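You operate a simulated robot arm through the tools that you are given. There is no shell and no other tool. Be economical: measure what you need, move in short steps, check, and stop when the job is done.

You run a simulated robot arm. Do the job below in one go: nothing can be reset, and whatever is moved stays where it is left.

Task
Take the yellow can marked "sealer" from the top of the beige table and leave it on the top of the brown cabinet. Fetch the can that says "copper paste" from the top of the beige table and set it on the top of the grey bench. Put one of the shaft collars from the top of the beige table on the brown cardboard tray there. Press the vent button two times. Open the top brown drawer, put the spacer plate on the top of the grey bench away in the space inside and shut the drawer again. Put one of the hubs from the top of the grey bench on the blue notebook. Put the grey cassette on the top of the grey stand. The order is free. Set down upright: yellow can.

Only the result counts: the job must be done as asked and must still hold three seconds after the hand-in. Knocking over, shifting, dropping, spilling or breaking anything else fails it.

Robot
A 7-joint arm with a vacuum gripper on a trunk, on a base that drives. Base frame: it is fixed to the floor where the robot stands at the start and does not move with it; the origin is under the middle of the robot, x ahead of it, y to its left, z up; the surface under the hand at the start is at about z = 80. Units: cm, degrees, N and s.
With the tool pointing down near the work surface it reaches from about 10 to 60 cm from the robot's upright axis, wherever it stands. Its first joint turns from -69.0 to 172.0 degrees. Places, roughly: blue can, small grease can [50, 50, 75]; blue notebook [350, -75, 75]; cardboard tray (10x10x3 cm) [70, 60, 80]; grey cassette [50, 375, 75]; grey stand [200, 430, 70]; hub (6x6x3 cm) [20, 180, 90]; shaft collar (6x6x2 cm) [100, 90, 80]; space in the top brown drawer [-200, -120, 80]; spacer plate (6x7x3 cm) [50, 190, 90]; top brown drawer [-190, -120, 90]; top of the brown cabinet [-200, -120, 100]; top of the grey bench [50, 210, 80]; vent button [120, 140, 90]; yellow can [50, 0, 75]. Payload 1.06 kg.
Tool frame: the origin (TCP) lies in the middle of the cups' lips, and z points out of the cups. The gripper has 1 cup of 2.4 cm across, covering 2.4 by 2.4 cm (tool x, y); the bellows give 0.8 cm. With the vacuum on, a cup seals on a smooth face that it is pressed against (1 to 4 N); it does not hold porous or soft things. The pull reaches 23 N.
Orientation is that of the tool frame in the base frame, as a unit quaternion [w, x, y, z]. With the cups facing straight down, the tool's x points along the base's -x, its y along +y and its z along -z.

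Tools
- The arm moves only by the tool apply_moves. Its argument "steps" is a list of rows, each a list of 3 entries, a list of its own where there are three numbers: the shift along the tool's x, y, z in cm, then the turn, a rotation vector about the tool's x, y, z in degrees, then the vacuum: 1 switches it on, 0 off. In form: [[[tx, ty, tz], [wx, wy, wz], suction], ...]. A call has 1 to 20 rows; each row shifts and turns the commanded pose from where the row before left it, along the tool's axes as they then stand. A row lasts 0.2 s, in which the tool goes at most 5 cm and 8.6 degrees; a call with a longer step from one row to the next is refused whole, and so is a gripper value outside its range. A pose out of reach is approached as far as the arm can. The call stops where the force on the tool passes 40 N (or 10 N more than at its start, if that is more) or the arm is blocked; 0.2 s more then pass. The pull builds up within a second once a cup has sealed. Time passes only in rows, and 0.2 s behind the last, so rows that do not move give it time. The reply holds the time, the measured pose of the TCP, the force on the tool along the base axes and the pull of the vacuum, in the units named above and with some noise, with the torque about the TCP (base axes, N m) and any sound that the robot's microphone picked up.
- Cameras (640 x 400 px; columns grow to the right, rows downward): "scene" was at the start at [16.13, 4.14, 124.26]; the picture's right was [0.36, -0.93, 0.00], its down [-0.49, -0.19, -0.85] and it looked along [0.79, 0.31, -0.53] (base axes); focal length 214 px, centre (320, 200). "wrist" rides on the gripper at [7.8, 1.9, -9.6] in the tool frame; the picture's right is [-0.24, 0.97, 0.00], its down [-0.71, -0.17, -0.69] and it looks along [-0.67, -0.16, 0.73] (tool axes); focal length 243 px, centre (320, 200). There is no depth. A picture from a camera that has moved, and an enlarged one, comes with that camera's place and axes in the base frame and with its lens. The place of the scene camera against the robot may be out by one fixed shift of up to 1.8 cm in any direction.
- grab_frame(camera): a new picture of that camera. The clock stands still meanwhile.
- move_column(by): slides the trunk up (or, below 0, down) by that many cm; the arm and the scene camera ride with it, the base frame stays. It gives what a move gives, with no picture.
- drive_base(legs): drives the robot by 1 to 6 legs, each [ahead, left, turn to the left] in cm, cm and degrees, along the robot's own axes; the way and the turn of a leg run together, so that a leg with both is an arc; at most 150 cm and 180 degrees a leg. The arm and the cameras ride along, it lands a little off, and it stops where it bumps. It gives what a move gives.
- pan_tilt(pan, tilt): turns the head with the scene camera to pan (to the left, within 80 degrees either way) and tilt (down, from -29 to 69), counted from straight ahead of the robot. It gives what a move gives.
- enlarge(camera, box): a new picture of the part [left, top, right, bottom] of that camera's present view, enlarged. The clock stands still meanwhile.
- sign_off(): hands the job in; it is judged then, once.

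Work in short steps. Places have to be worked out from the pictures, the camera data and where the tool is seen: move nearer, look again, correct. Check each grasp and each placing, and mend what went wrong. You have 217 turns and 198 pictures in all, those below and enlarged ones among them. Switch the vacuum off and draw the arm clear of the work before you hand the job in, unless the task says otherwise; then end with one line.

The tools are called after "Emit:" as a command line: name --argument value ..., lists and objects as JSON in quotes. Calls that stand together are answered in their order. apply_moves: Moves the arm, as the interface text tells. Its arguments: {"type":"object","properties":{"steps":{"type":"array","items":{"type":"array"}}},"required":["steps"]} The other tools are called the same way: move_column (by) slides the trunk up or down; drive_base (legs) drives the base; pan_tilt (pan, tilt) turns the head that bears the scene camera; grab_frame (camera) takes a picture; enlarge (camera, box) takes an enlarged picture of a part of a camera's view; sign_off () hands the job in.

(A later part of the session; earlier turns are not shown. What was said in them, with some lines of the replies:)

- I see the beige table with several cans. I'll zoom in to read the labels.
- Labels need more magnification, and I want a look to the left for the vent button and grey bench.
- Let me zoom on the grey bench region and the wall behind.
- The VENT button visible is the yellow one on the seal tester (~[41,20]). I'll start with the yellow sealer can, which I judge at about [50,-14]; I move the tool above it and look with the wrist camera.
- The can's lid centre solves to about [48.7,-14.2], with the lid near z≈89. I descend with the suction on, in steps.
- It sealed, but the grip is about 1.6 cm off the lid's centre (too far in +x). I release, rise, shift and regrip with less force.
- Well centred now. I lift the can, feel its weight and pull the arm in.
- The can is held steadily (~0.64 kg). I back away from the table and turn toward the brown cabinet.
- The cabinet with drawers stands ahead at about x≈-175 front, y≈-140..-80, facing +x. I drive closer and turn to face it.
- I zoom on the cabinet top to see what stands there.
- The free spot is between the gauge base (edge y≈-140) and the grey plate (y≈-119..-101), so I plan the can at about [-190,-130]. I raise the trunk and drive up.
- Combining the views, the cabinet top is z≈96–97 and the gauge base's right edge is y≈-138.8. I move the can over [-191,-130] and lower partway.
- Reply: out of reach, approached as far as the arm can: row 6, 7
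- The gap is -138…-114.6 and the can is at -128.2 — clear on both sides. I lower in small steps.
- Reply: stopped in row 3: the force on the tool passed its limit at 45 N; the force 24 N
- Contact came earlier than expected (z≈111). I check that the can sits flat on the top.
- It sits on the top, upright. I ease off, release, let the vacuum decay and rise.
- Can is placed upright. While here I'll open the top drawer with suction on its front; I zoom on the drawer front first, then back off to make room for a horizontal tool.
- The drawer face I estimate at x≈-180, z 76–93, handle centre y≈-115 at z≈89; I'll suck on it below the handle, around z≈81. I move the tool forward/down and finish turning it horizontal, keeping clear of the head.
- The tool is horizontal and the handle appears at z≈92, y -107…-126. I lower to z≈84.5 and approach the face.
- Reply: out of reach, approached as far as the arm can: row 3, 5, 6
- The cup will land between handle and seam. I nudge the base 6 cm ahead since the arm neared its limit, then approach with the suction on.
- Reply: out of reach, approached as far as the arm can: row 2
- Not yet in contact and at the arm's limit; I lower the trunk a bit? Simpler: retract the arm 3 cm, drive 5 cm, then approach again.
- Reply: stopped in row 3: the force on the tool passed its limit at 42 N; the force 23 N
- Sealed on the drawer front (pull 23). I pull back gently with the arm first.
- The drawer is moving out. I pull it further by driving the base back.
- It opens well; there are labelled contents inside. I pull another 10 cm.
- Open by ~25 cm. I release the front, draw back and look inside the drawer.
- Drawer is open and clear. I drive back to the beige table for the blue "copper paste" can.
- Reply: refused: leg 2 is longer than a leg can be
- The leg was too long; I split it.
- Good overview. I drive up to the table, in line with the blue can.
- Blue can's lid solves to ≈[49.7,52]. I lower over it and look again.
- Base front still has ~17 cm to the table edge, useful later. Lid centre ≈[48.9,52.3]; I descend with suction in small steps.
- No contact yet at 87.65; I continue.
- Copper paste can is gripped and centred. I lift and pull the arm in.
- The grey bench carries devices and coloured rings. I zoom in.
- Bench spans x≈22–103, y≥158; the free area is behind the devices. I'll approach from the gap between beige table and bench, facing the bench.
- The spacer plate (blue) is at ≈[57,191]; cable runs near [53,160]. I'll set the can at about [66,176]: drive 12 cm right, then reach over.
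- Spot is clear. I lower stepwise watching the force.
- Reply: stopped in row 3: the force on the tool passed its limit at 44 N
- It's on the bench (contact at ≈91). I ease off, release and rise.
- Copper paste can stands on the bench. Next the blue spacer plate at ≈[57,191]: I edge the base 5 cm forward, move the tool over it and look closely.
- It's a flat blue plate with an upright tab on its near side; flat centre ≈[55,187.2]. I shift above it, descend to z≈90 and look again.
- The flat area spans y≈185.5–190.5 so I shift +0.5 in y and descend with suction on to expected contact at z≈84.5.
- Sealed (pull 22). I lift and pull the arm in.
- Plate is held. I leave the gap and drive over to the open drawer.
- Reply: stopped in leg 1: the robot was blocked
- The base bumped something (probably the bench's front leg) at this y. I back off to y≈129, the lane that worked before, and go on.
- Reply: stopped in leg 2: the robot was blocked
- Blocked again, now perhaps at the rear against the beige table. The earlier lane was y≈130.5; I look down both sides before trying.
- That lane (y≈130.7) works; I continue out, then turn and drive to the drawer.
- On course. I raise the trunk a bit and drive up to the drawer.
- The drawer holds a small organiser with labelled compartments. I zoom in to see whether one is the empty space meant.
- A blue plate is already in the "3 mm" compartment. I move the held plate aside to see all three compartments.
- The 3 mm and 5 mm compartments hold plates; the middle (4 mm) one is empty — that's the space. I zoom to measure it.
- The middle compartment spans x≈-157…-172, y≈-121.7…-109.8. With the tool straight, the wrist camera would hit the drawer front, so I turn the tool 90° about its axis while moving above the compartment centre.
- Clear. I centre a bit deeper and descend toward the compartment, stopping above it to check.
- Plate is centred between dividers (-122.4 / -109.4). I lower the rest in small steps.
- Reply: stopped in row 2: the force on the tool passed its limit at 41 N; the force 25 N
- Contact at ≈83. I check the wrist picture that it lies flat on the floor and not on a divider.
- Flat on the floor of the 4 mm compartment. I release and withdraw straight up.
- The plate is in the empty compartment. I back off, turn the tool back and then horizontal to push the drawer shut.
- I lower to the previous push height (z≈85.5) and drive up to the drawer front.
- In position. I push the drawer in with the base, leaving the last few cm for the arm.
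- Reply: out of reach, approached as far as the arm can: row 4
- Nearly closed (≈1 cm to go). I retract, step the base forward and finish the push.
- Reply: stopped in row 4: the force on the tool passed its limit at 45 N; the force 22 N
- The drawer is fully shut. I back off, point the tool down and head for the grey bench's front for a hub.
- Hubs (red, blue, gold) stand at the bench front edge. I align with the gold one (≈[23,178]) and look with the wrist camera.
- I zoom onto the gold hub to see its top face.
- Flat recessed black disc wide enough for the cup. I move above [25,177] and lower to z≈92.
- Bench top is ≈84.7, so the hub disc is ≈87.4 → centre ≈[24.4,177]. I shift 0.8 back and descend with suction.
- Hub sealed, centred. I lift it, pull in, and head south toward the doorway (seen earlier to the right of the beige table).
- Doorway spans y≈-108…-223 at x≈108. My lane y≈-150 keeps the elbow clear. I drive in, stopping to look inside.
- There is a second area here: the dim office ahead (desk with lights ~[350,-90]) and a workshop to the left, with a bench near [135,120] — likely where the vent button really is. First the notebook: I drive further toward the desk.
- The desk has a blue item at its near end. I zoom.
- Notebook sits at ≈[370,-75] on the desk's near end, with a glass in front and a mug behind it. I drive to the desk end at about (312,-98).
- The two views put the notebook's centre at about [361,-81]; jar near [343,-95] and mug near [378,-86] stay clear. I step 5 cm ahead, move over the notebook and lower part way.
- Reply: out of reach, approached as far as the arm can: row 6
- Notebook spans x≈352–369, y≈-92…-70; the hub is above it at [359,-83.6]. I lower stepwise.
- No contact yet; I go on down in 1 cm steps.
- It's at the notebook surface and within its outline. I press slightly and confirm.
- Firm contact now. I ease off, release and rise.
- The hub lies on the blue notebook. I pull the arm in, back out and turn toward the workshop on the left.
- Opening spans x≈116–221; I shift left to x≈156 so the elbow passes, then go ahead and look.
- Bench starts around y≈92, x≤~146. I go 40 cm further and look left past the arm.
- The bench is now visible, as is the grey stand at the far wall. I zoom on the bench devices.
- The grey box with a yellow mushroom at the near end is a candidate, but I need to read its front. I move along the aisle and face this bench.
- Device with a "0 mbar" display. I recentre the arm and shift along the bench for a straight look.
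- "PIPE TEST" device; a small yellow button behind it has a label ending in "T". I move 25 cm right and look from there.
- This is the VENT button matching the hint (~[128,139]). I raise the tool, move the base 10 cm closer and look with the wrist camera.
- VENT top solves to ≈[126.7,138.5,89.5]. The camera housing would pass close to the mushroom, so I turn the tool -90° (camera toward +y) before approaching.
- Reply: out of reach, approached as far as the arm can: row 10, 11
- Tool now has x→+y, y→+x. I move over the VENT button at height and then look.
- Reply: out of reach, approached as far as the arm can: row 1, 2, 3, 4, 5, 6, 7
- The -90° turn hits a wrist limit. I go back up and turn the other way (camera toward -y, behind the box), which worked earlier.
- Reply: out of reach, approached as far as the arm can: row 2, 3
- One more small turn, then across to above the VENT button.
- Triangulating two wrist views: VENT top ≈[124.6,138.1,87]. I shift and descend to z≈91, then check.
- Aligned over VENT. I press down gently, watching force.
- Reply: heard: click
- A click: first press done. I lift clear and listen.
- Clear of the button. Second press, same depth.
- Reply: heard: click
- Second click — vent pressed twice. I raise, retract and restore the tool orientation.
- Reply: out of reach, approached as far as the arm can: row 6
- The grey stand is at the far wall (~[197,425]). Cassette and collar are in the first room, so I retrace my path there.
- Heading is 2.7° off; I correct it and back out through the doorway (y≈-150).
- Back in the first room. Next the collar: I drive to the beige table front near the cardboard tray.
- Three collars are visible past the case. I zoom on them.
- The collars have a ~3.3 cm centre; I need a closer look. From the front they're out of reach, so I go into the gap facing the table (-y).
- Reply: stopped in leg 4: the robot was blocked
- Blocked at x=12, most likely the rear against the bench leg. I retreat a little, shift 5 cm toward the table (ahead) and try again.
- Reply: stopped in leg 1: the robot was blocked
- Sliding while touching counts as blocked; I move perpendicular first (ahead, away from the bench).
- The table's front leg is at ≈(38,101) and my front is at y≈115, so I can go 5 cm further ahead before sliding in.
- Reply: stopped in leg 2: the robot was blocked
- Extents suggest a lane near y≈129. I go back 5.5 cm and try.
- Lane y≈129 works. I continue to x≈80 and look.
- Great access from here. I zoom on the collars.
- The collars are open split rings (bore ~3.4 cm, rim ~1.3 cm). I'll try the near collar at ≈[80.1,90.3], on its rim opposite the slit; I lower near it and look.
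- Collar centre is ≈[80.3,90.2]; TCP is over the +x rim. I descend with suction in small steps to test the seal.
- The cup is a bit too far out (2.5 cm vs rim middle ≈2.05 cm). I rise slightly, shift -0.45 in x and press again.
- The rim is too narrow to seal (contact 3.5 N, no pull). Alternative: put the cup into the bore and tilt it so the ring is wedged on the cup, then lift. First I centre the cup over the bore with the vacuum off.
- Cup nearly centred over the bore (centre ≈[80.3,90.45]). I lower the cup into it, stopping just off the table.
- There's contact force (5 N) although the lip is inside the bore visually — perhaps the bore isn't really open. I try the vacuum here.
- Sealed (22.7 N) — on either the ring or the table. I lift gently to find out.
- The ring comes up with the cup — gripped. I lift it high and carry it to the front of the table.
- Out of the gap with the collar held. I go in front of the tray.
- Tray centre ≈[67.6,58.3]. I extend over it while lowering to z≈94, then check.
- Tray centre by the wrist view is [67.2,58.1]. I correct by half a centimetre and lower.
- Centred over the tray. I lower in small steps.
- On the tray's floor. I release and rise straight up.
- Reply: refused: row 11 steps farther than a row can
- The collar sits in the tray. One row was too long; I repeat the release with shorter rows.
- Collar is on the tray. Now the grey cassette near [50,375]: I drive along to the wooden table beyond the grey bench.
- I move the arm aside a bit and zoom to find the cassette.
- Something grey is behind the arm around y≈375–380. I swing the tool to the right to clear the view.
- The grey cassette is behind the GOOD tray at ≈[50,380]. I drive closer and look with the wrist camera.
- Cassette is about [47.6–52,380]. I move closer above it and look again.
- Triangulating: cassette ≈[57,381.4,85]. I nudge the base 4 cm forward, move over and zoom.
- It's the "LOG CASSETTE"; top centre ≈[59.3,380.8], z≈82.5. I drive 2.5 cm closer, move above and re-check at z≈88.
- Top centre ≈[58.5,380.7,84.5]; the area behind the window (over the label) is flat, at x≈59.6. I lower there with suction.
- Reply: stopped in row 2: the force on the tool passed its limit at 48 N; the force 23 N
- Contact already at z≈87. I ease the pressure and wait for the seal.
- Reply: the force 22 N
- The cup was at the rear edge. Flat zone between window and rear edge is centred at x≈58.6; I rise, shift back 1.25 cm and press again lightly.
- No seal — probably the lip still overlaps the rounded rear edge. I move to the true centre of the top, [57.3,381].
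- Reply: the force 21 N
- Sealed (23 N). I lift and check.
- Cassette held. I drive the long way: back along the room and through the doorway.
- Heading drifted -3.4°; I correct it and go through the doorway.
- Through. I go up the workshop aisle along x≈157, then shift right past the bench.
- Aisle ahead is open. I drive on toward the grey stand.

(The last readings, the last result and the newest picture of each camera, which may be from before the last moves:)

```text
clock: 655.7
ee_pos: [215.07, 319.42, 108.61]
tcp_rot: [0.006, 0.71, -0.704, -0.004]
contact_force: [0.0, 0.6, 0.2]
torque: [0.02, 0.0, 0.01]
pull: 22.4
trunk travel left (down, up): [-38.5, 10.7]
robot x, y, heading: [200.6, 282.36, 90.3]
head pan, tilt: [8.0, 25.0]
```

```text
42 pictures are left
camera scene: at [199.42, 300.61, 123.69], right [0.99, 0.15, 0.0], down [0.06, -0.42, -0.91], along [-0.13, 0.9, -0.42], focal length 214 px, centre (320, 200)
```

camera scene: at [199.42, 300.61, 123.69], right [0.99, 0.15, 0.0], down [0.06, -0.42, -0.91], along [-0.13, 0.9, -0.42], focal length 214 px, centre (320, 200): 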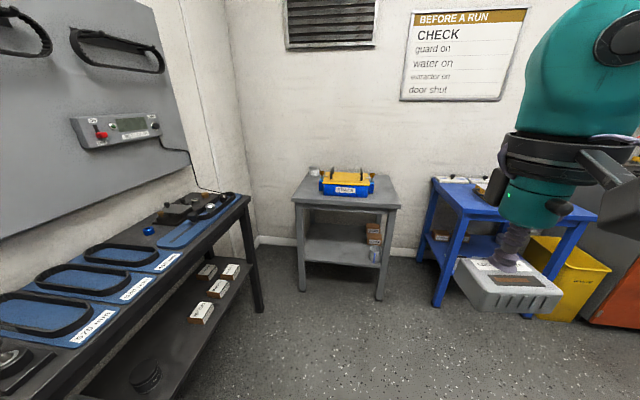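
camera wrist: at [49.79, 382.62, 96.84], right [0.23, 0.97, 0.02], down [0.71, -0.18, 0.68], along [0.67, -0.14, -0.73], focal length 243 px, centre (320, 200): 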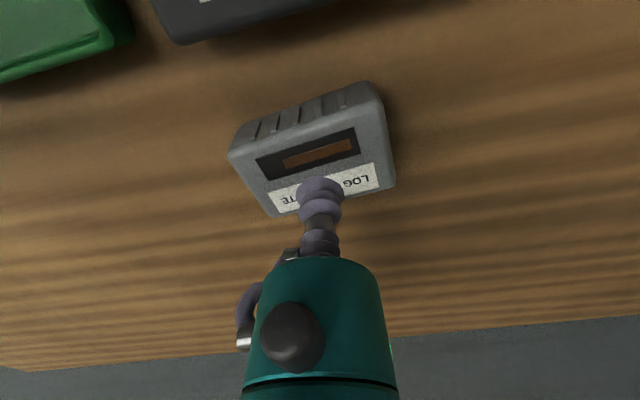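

Stand: x≈171–225, front y≈409, top z≈72.6; brake kit occupies x 183–215 from y≈418, so the free spot is at the front-left, ≈[178,415]. I drive up to it.

Emit:
apply_moves --steps '[[[0, 4, 0], [0, 0, 0], 1], [[0, 4, 0], [0, 0, 0], 1], [[0, 4, 0], [0, 0, 0], 1], [[0, 4, 0], [0, 0, 0], 1]]'

Emit:
drive_base --legs '[[82, 10, 0]]'

Emit:
pan_tilt --pan 0 --tilt 45

Emit:
grab_frame --camera "scene"

Emit:
grab_frame --camera "wrist"

```text
clock: 656.7
ee_pos: [199.1, 319.48, 108.61]
tcp_rot: [0.006, 0.71, -0.704, -0.006]
contact_force: [0.3, 0.1, -0.9]
torque: [0.06, 0.01, -0.01]
pull: 23.3
trunk travel left (down, up): [-38.5, 10.7]
robot x, y, heading: [200.42, 282.5, 90.4]
head pan, tilt: [8.0, 25.0]
```

```text
clock: 661.1
ee_pos: [189.18, 402.15, 108.67]
tcp_rot: [0.006, 0.708, -0.706, -0.005]
contact_force: [0.4, 0.1, -0.8]
torque: [0.0, -0.02, -0.01]
pull: 23.2
trunk travel left (down, up): [-38.5, 10.7]
robot x, y, heading: [190.31, 365.22, 89.9]
head pan, tilt: [8.0, 25.0]
```

```text
clock: 662.0
ee_pos: [189.17, 402.08, 108.67]
tcp_rot: [0.006, 0.708, -0.706, -0.005]
contact_force: [-0.1, -0.3, -0.7]
torque: [0.03, 0.0, -0.01]
pull: 22.6
trunk travel left (down, up): [-38.5, 10.7]
robot x, y, heading: [189.98, 365.35, 89.8]
head pan, tilt: [0.0, 45.0]
```

```text
41 pictures are left
camera scene: at [190.5, 382.36, 120.63], right [1.0, 0.0, 0.0], down [0.0, -0.71, -0.71], along [0.0, 0.71, -0.71], focal length 214 px, centre (320, 200)
```

scene: 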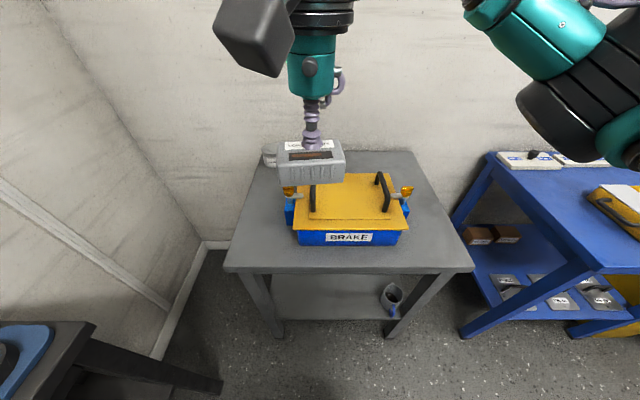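

```text
40 pictures are left
camera wrist: at [187.58, 394.37, 118.15], right [-0.97, 0.23, 0.01], down [0.18, 0.71, 0.68], along [0.15, 0.67, -0.73], focal length 243 px, centre (320, 200)
```

wrist: 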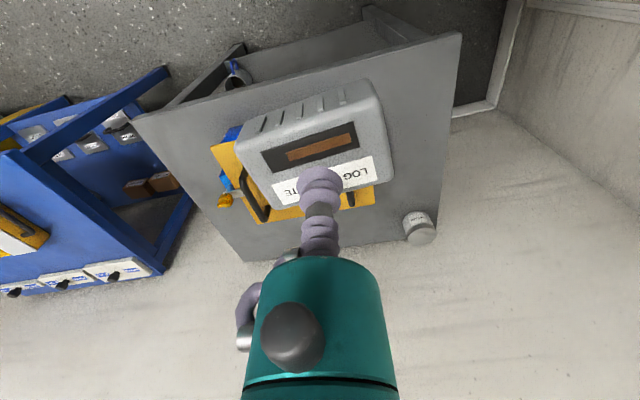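

Stand's left edge x≈166.7, kit's left latch ≈180, so the left strip centre is x≈173.3. Target [173.3,421]. I drive 8 left, 5 ahead, lower the trunk and move over it.

Emit:
drive_base --legs '[[5, 8, 0]]'

Emit:
move_column --by -8

Emit:
apply_moves --steps '[[[-2, 2, 0], [0, 0, 0], 1], [[-3, 2, 0], [0, 0, 0], 1], [[-3, 2, 0], [0, 0, 0], 1], [[-3, 1.8, 0], [0, 0, 0], 1], [[-3, 0, 0], [0, 0, 0], 1]]'

Emit:
grab_frame --camera "scene"

Emit:
grab_frame --camera "wrist"

```text
clock: 663.3
ee_pos: [181.4, 407.22, 108.61]
tcp_rot: [0.006, 0.708, -0.706, -0.005]
contact_force: [-0.6, 0.0, -0.3]
torque: [0.0, -0.04, 0.04]
pull: 22.8
trunk travel left (down, up): [-38.5, 10.7]
robot x, y, heading: [182.31, 370.35, 89.7]
head pan, tilt: [0.0, 45.0]
```

```text
clock: 664.5
ee_pos: [181.45, 407.1, 100.65]
tcp_rot: [0.006, 0.708, -0.706, -0.005]
contact_force: [-0.7, 0.5, -0.1]
torque: [0.02, 0.02, -0.01]
pull: 22.7
trunk travel left (down, up): [-30.5, 18.7]
robot x, y, heading: [182.26, 370.43, 90.0]
head pan, tilt: [0.0, 45.0]
```

```text
clock: 665.7
ee_pos: [173.38, 421.31, 100.78]
tcp_rot: [0.006, 0.709, -0.706, -0.005]
contact_force: [0.8, -0.5, -1.2]
torque: [0.03, 0.0, 0.03]
pull: 23.2
trunk travel left (down, up): [-30.5, 18.7]
robot x, y, heading: [182.67, 370.12, 90.0]
head pan, tilt: [0.0, 45.0]
```

```text
39 pictures are left
camera scene: at [182.69, 389.34, 112.46], right [1.0, 0.0, 0.0], down [0.0, -0.71, -0.71], along [0.0, 0.71, -0.71], focal length 214 px, centre (320, 200)
```

scene: 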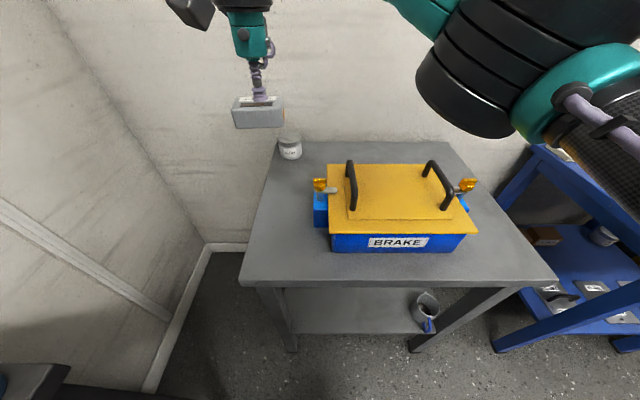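

```text
38 pictures are left
camera wrist: at [171.89, 413.49, 110.31], right [-0.97, 0.23, 0.02], down [0.18, 0.71, 0.68], along [0.15, 0.67, -0.73], focal length 243 px, centre (320, 200)
```

wrist: 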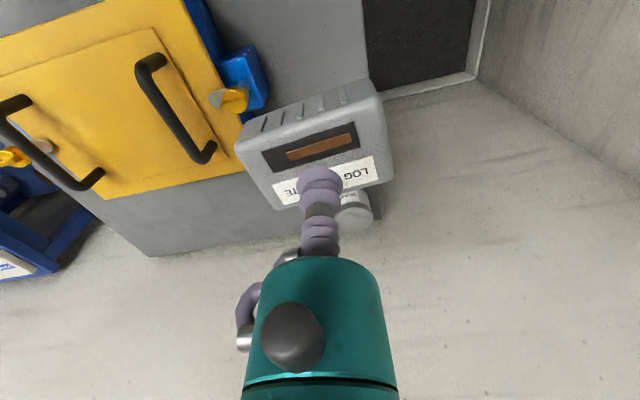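

Cassette is centred in the free strip (166.9–180.5). I lower it in steps.

Emit:
apply_moves --steps '[[[0, 0, 4], [0, 0, 0], 1], [[0, 0, 4], [0, 0, 0], 1], [[0, 0, 4], [0, 0, 0], 1], [[0, 0, 3], [0, 0, 0], 1], [[0, 0, 2], [0, 0, 0], 1]]'

Emit:
grab_frame --camera "wrist"

Emit:
grab_frame --camera "scene"

```text
clock: 666.9
ee_pos: [173.26, 421.33, 83.83]
tcp_rot: [0.007, 0.708, -0.706, -0.005]
contact_force: [0.3, -0.4, -1.3]
torque: [0.01, -0.02, -0.05]
pull: 23.3
trunk travel left (down, up): [-30.5, 18.7]
robot x, y, heading: [182.25, 369.98, 90.0]
head pan, tilt: [0.0, 45.0]
```

```text
37 pictures are left
camera wrist: at [171.58, 413.54, 93.35], right [-0.97, 0.23, 0.02], down [0.18, 0.71, 0.68], along [0.15, 0.67, -0.73], focal length 243 px, centre (320, 200)
```

wrist: 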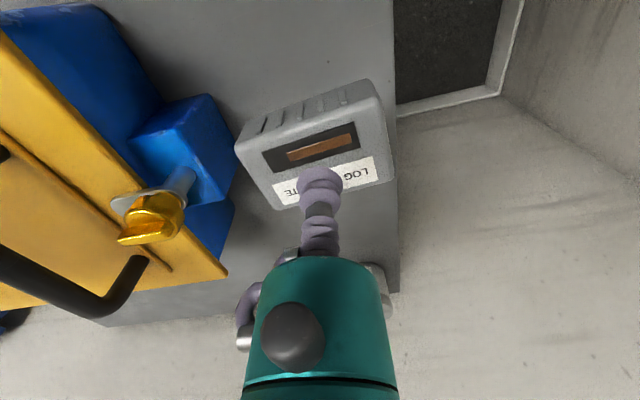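

```text
36 pictures are left
camera scene: at [182.71, 389.34, 112.46], right [1.0, 0.0, 0.0], down [0.0, -0.71, -0.71], along [0.0, 0.71, -0.71], focal length 214 px, centre (320, 200)
```

scene: 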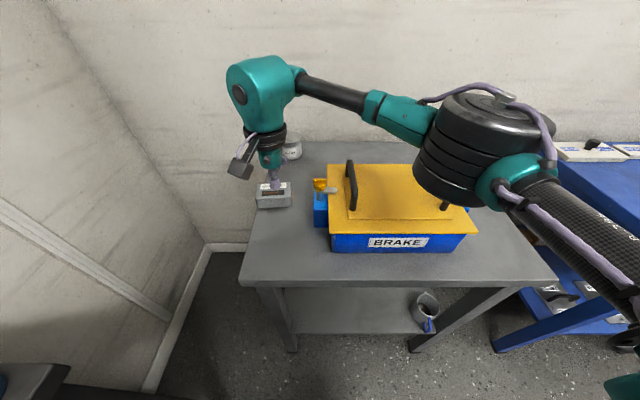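

Margins fine on both sides. I continue down slowly.

Emit:
apply_moves --steps '[[[0, 0, 2], [0, 0, 0], 1], [[0, 0, 1.5], [0, 0, 0], 1], [[0, 0, 1], [0, 0, 0], 1]]'

Emit:
apply_moves --steps '[[[0, 0, 0.8], [0, 0, 0], 1], [[0, 0, 0.7], [0, 0, 0], 1]]'

```text
clock: 667.7
ee_pos: [173.13, 421.08, 79.26]
tcp_rot: [0.006, 0.709, -0.705, -0.004]
contact_force: [0.7, -0.2, -0.1]
torque: [0.02, 0.05, 0.02]
pull: 22.6
trunk travel left (down, up): [-30.5, 18.7]
robot x, y, heading: [182.37, 370.25, 90.0]
head pan, tilt: [0.0, 45.0]
```

```text
clock: 668.3
ee_pos: [173.32, 421.04, 77.79]
tcp_rot: [0.006, 0.709, -0.706, -0.005]
contact_force: [0.5, 0.0, -0.8]
torque: [-0.01, 0.01, -0.02]
pull: 23.1
trunk travel left (down, up): [-30.5, 18.7]
robot x, y, heading: [182.18, 370.45, 89.8]
head pan, tilt: [0.0, 45.0]
```

Emit:
apply_moves --steps '[[[0, 0, 0.6], [0, 0, 0], 1], [[0, 0, 0.6], [0, 0, 0], 1]]'

Emit:
apply_moves --steps '[[[0, 0, 0.5], [0, 0, 0], 1], [[0, 0, 0.4], [0, 0, 0], 1]]'

```text
clock: 668.9
ee_pos: [173.28, 421.0, 76.74]
tcp_rot: [0.006, 0.707, -0.707, -0.006]
contact_force: [0.7, 5.3, 17.3]
torque: [-0.1, -0.07, -0.02]
pull: 23.5
trunk travel left (down, up): [-30.5, 18.7]
robot x, y, heading: [182.15, 369.73, 90.0]
head pan, tilt: [0.0, 45.0]
```

```text
clock: 669.5
ee_pos: [173.2, 421.13, 76.14]
tcp_rot: [0.005, 0.708, -0.707, -0.008]
contact_force: [1.9, 9.6, 39.0]
torque: [-0.3, -0.13, 0.0]
pull: 22.8
trunk travel left (down, up): [-30.5, 18.7]
robot x, y, heading: [182.37, 370.38, 89.9]
head pan, tilt: [0.0, 45.0]
```

It's down on the stand. I ease off, release, wait and rise.

Emit:
apply_moves --steps '[[[0, 0, -0.5], [0, 0, 0], 1], [[0, 0, -0.5], [0, 0, 0], 0], [[0, 0, 0], [0, 0, 0], 0], [[0, 0, 0], [0, 0, 0], 0], [[0, 0, 0], [0, 0, 0], 0], [[0, 0, 0], [0, 0, 0], 0], [[0, 0, -0.6], [0, 0, 0], 0], [[0, 0, -2], [0, 0, 0], 0], [[0, 0, -4], [0, 0, 0], 0], [[0, 0, -4], [0, 0, 0], 0], [[0, 0, -4], [0, 0, 0], 0], [[0, 0, -4], [0, 0, 0], 0], [[0, 0, -4], [0, 0, 0], 0], [[3, -2, 0], [0, 0, 0], 0], [[3, -2, 0], [0, 0, 0], 0], [[3, -2, 0], [0, 0, 0], 0]]'

Emit:
grab_frame --camera "scene"

```text
clock: 672.9
ee_pos: [179.84, 412.0, 99.12]
tcp_rot: [0.006, 0.708, -0.706, -0.005]
contact_force: [-0.8, -0.4, -0.2]
torque: [0.0, 0.02, -0.02]
pull: 0.0
trunk travel left (down, up): [-30.5, 18.7]
robot x, y, heading: [182.54, 370.29, 90.2]
head pan, tilt: [0.0, 45.0]
```

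```text
35 pictures are left
camera scene: at [182.72, 389.32, 112.46], right [1.0, 0.0, 0.0], down [0.0, -0.71, -0.71], along [0.0, 0.71, -0.71], focal length 214 px, centre (320, 200)
```

scene: 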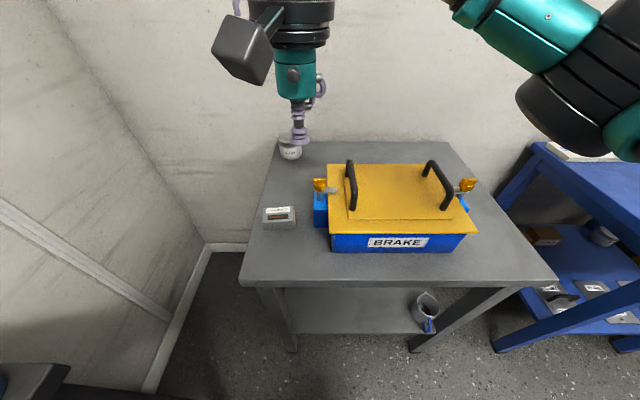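

Cassette stands on the grey stand; vacuum is off. I back away to draw clear before handing in.

Emit:
drive_base --legs '[[-30, 0, 0]]'

Emit:
sign_off

```text
clock: 674.9
ee_pos: [179.86, 382.07, 99.17]
tcp_rot: [0.006, 0.708, -0.707, -0.005]
contact_force: [-0.7, 0.7, -1.3]
torque: [0.01, 0.0, 0.01]
pull: 0.0
trunk travel left (down, up): [-30.5, 18.7]
robot x, y, heading: [182.37, 340.3, 90.0]
head pan, tilt: [0.0, 45.0]
```

```text
The job is handed in.
```

All seven tasks are done and the job is handed in; two buttons read "VENT", and I pressed the pipe-test one (two clicks) because it matched the place you gave, and put the spacer plate in the drawer's empty 4 mm compartment.
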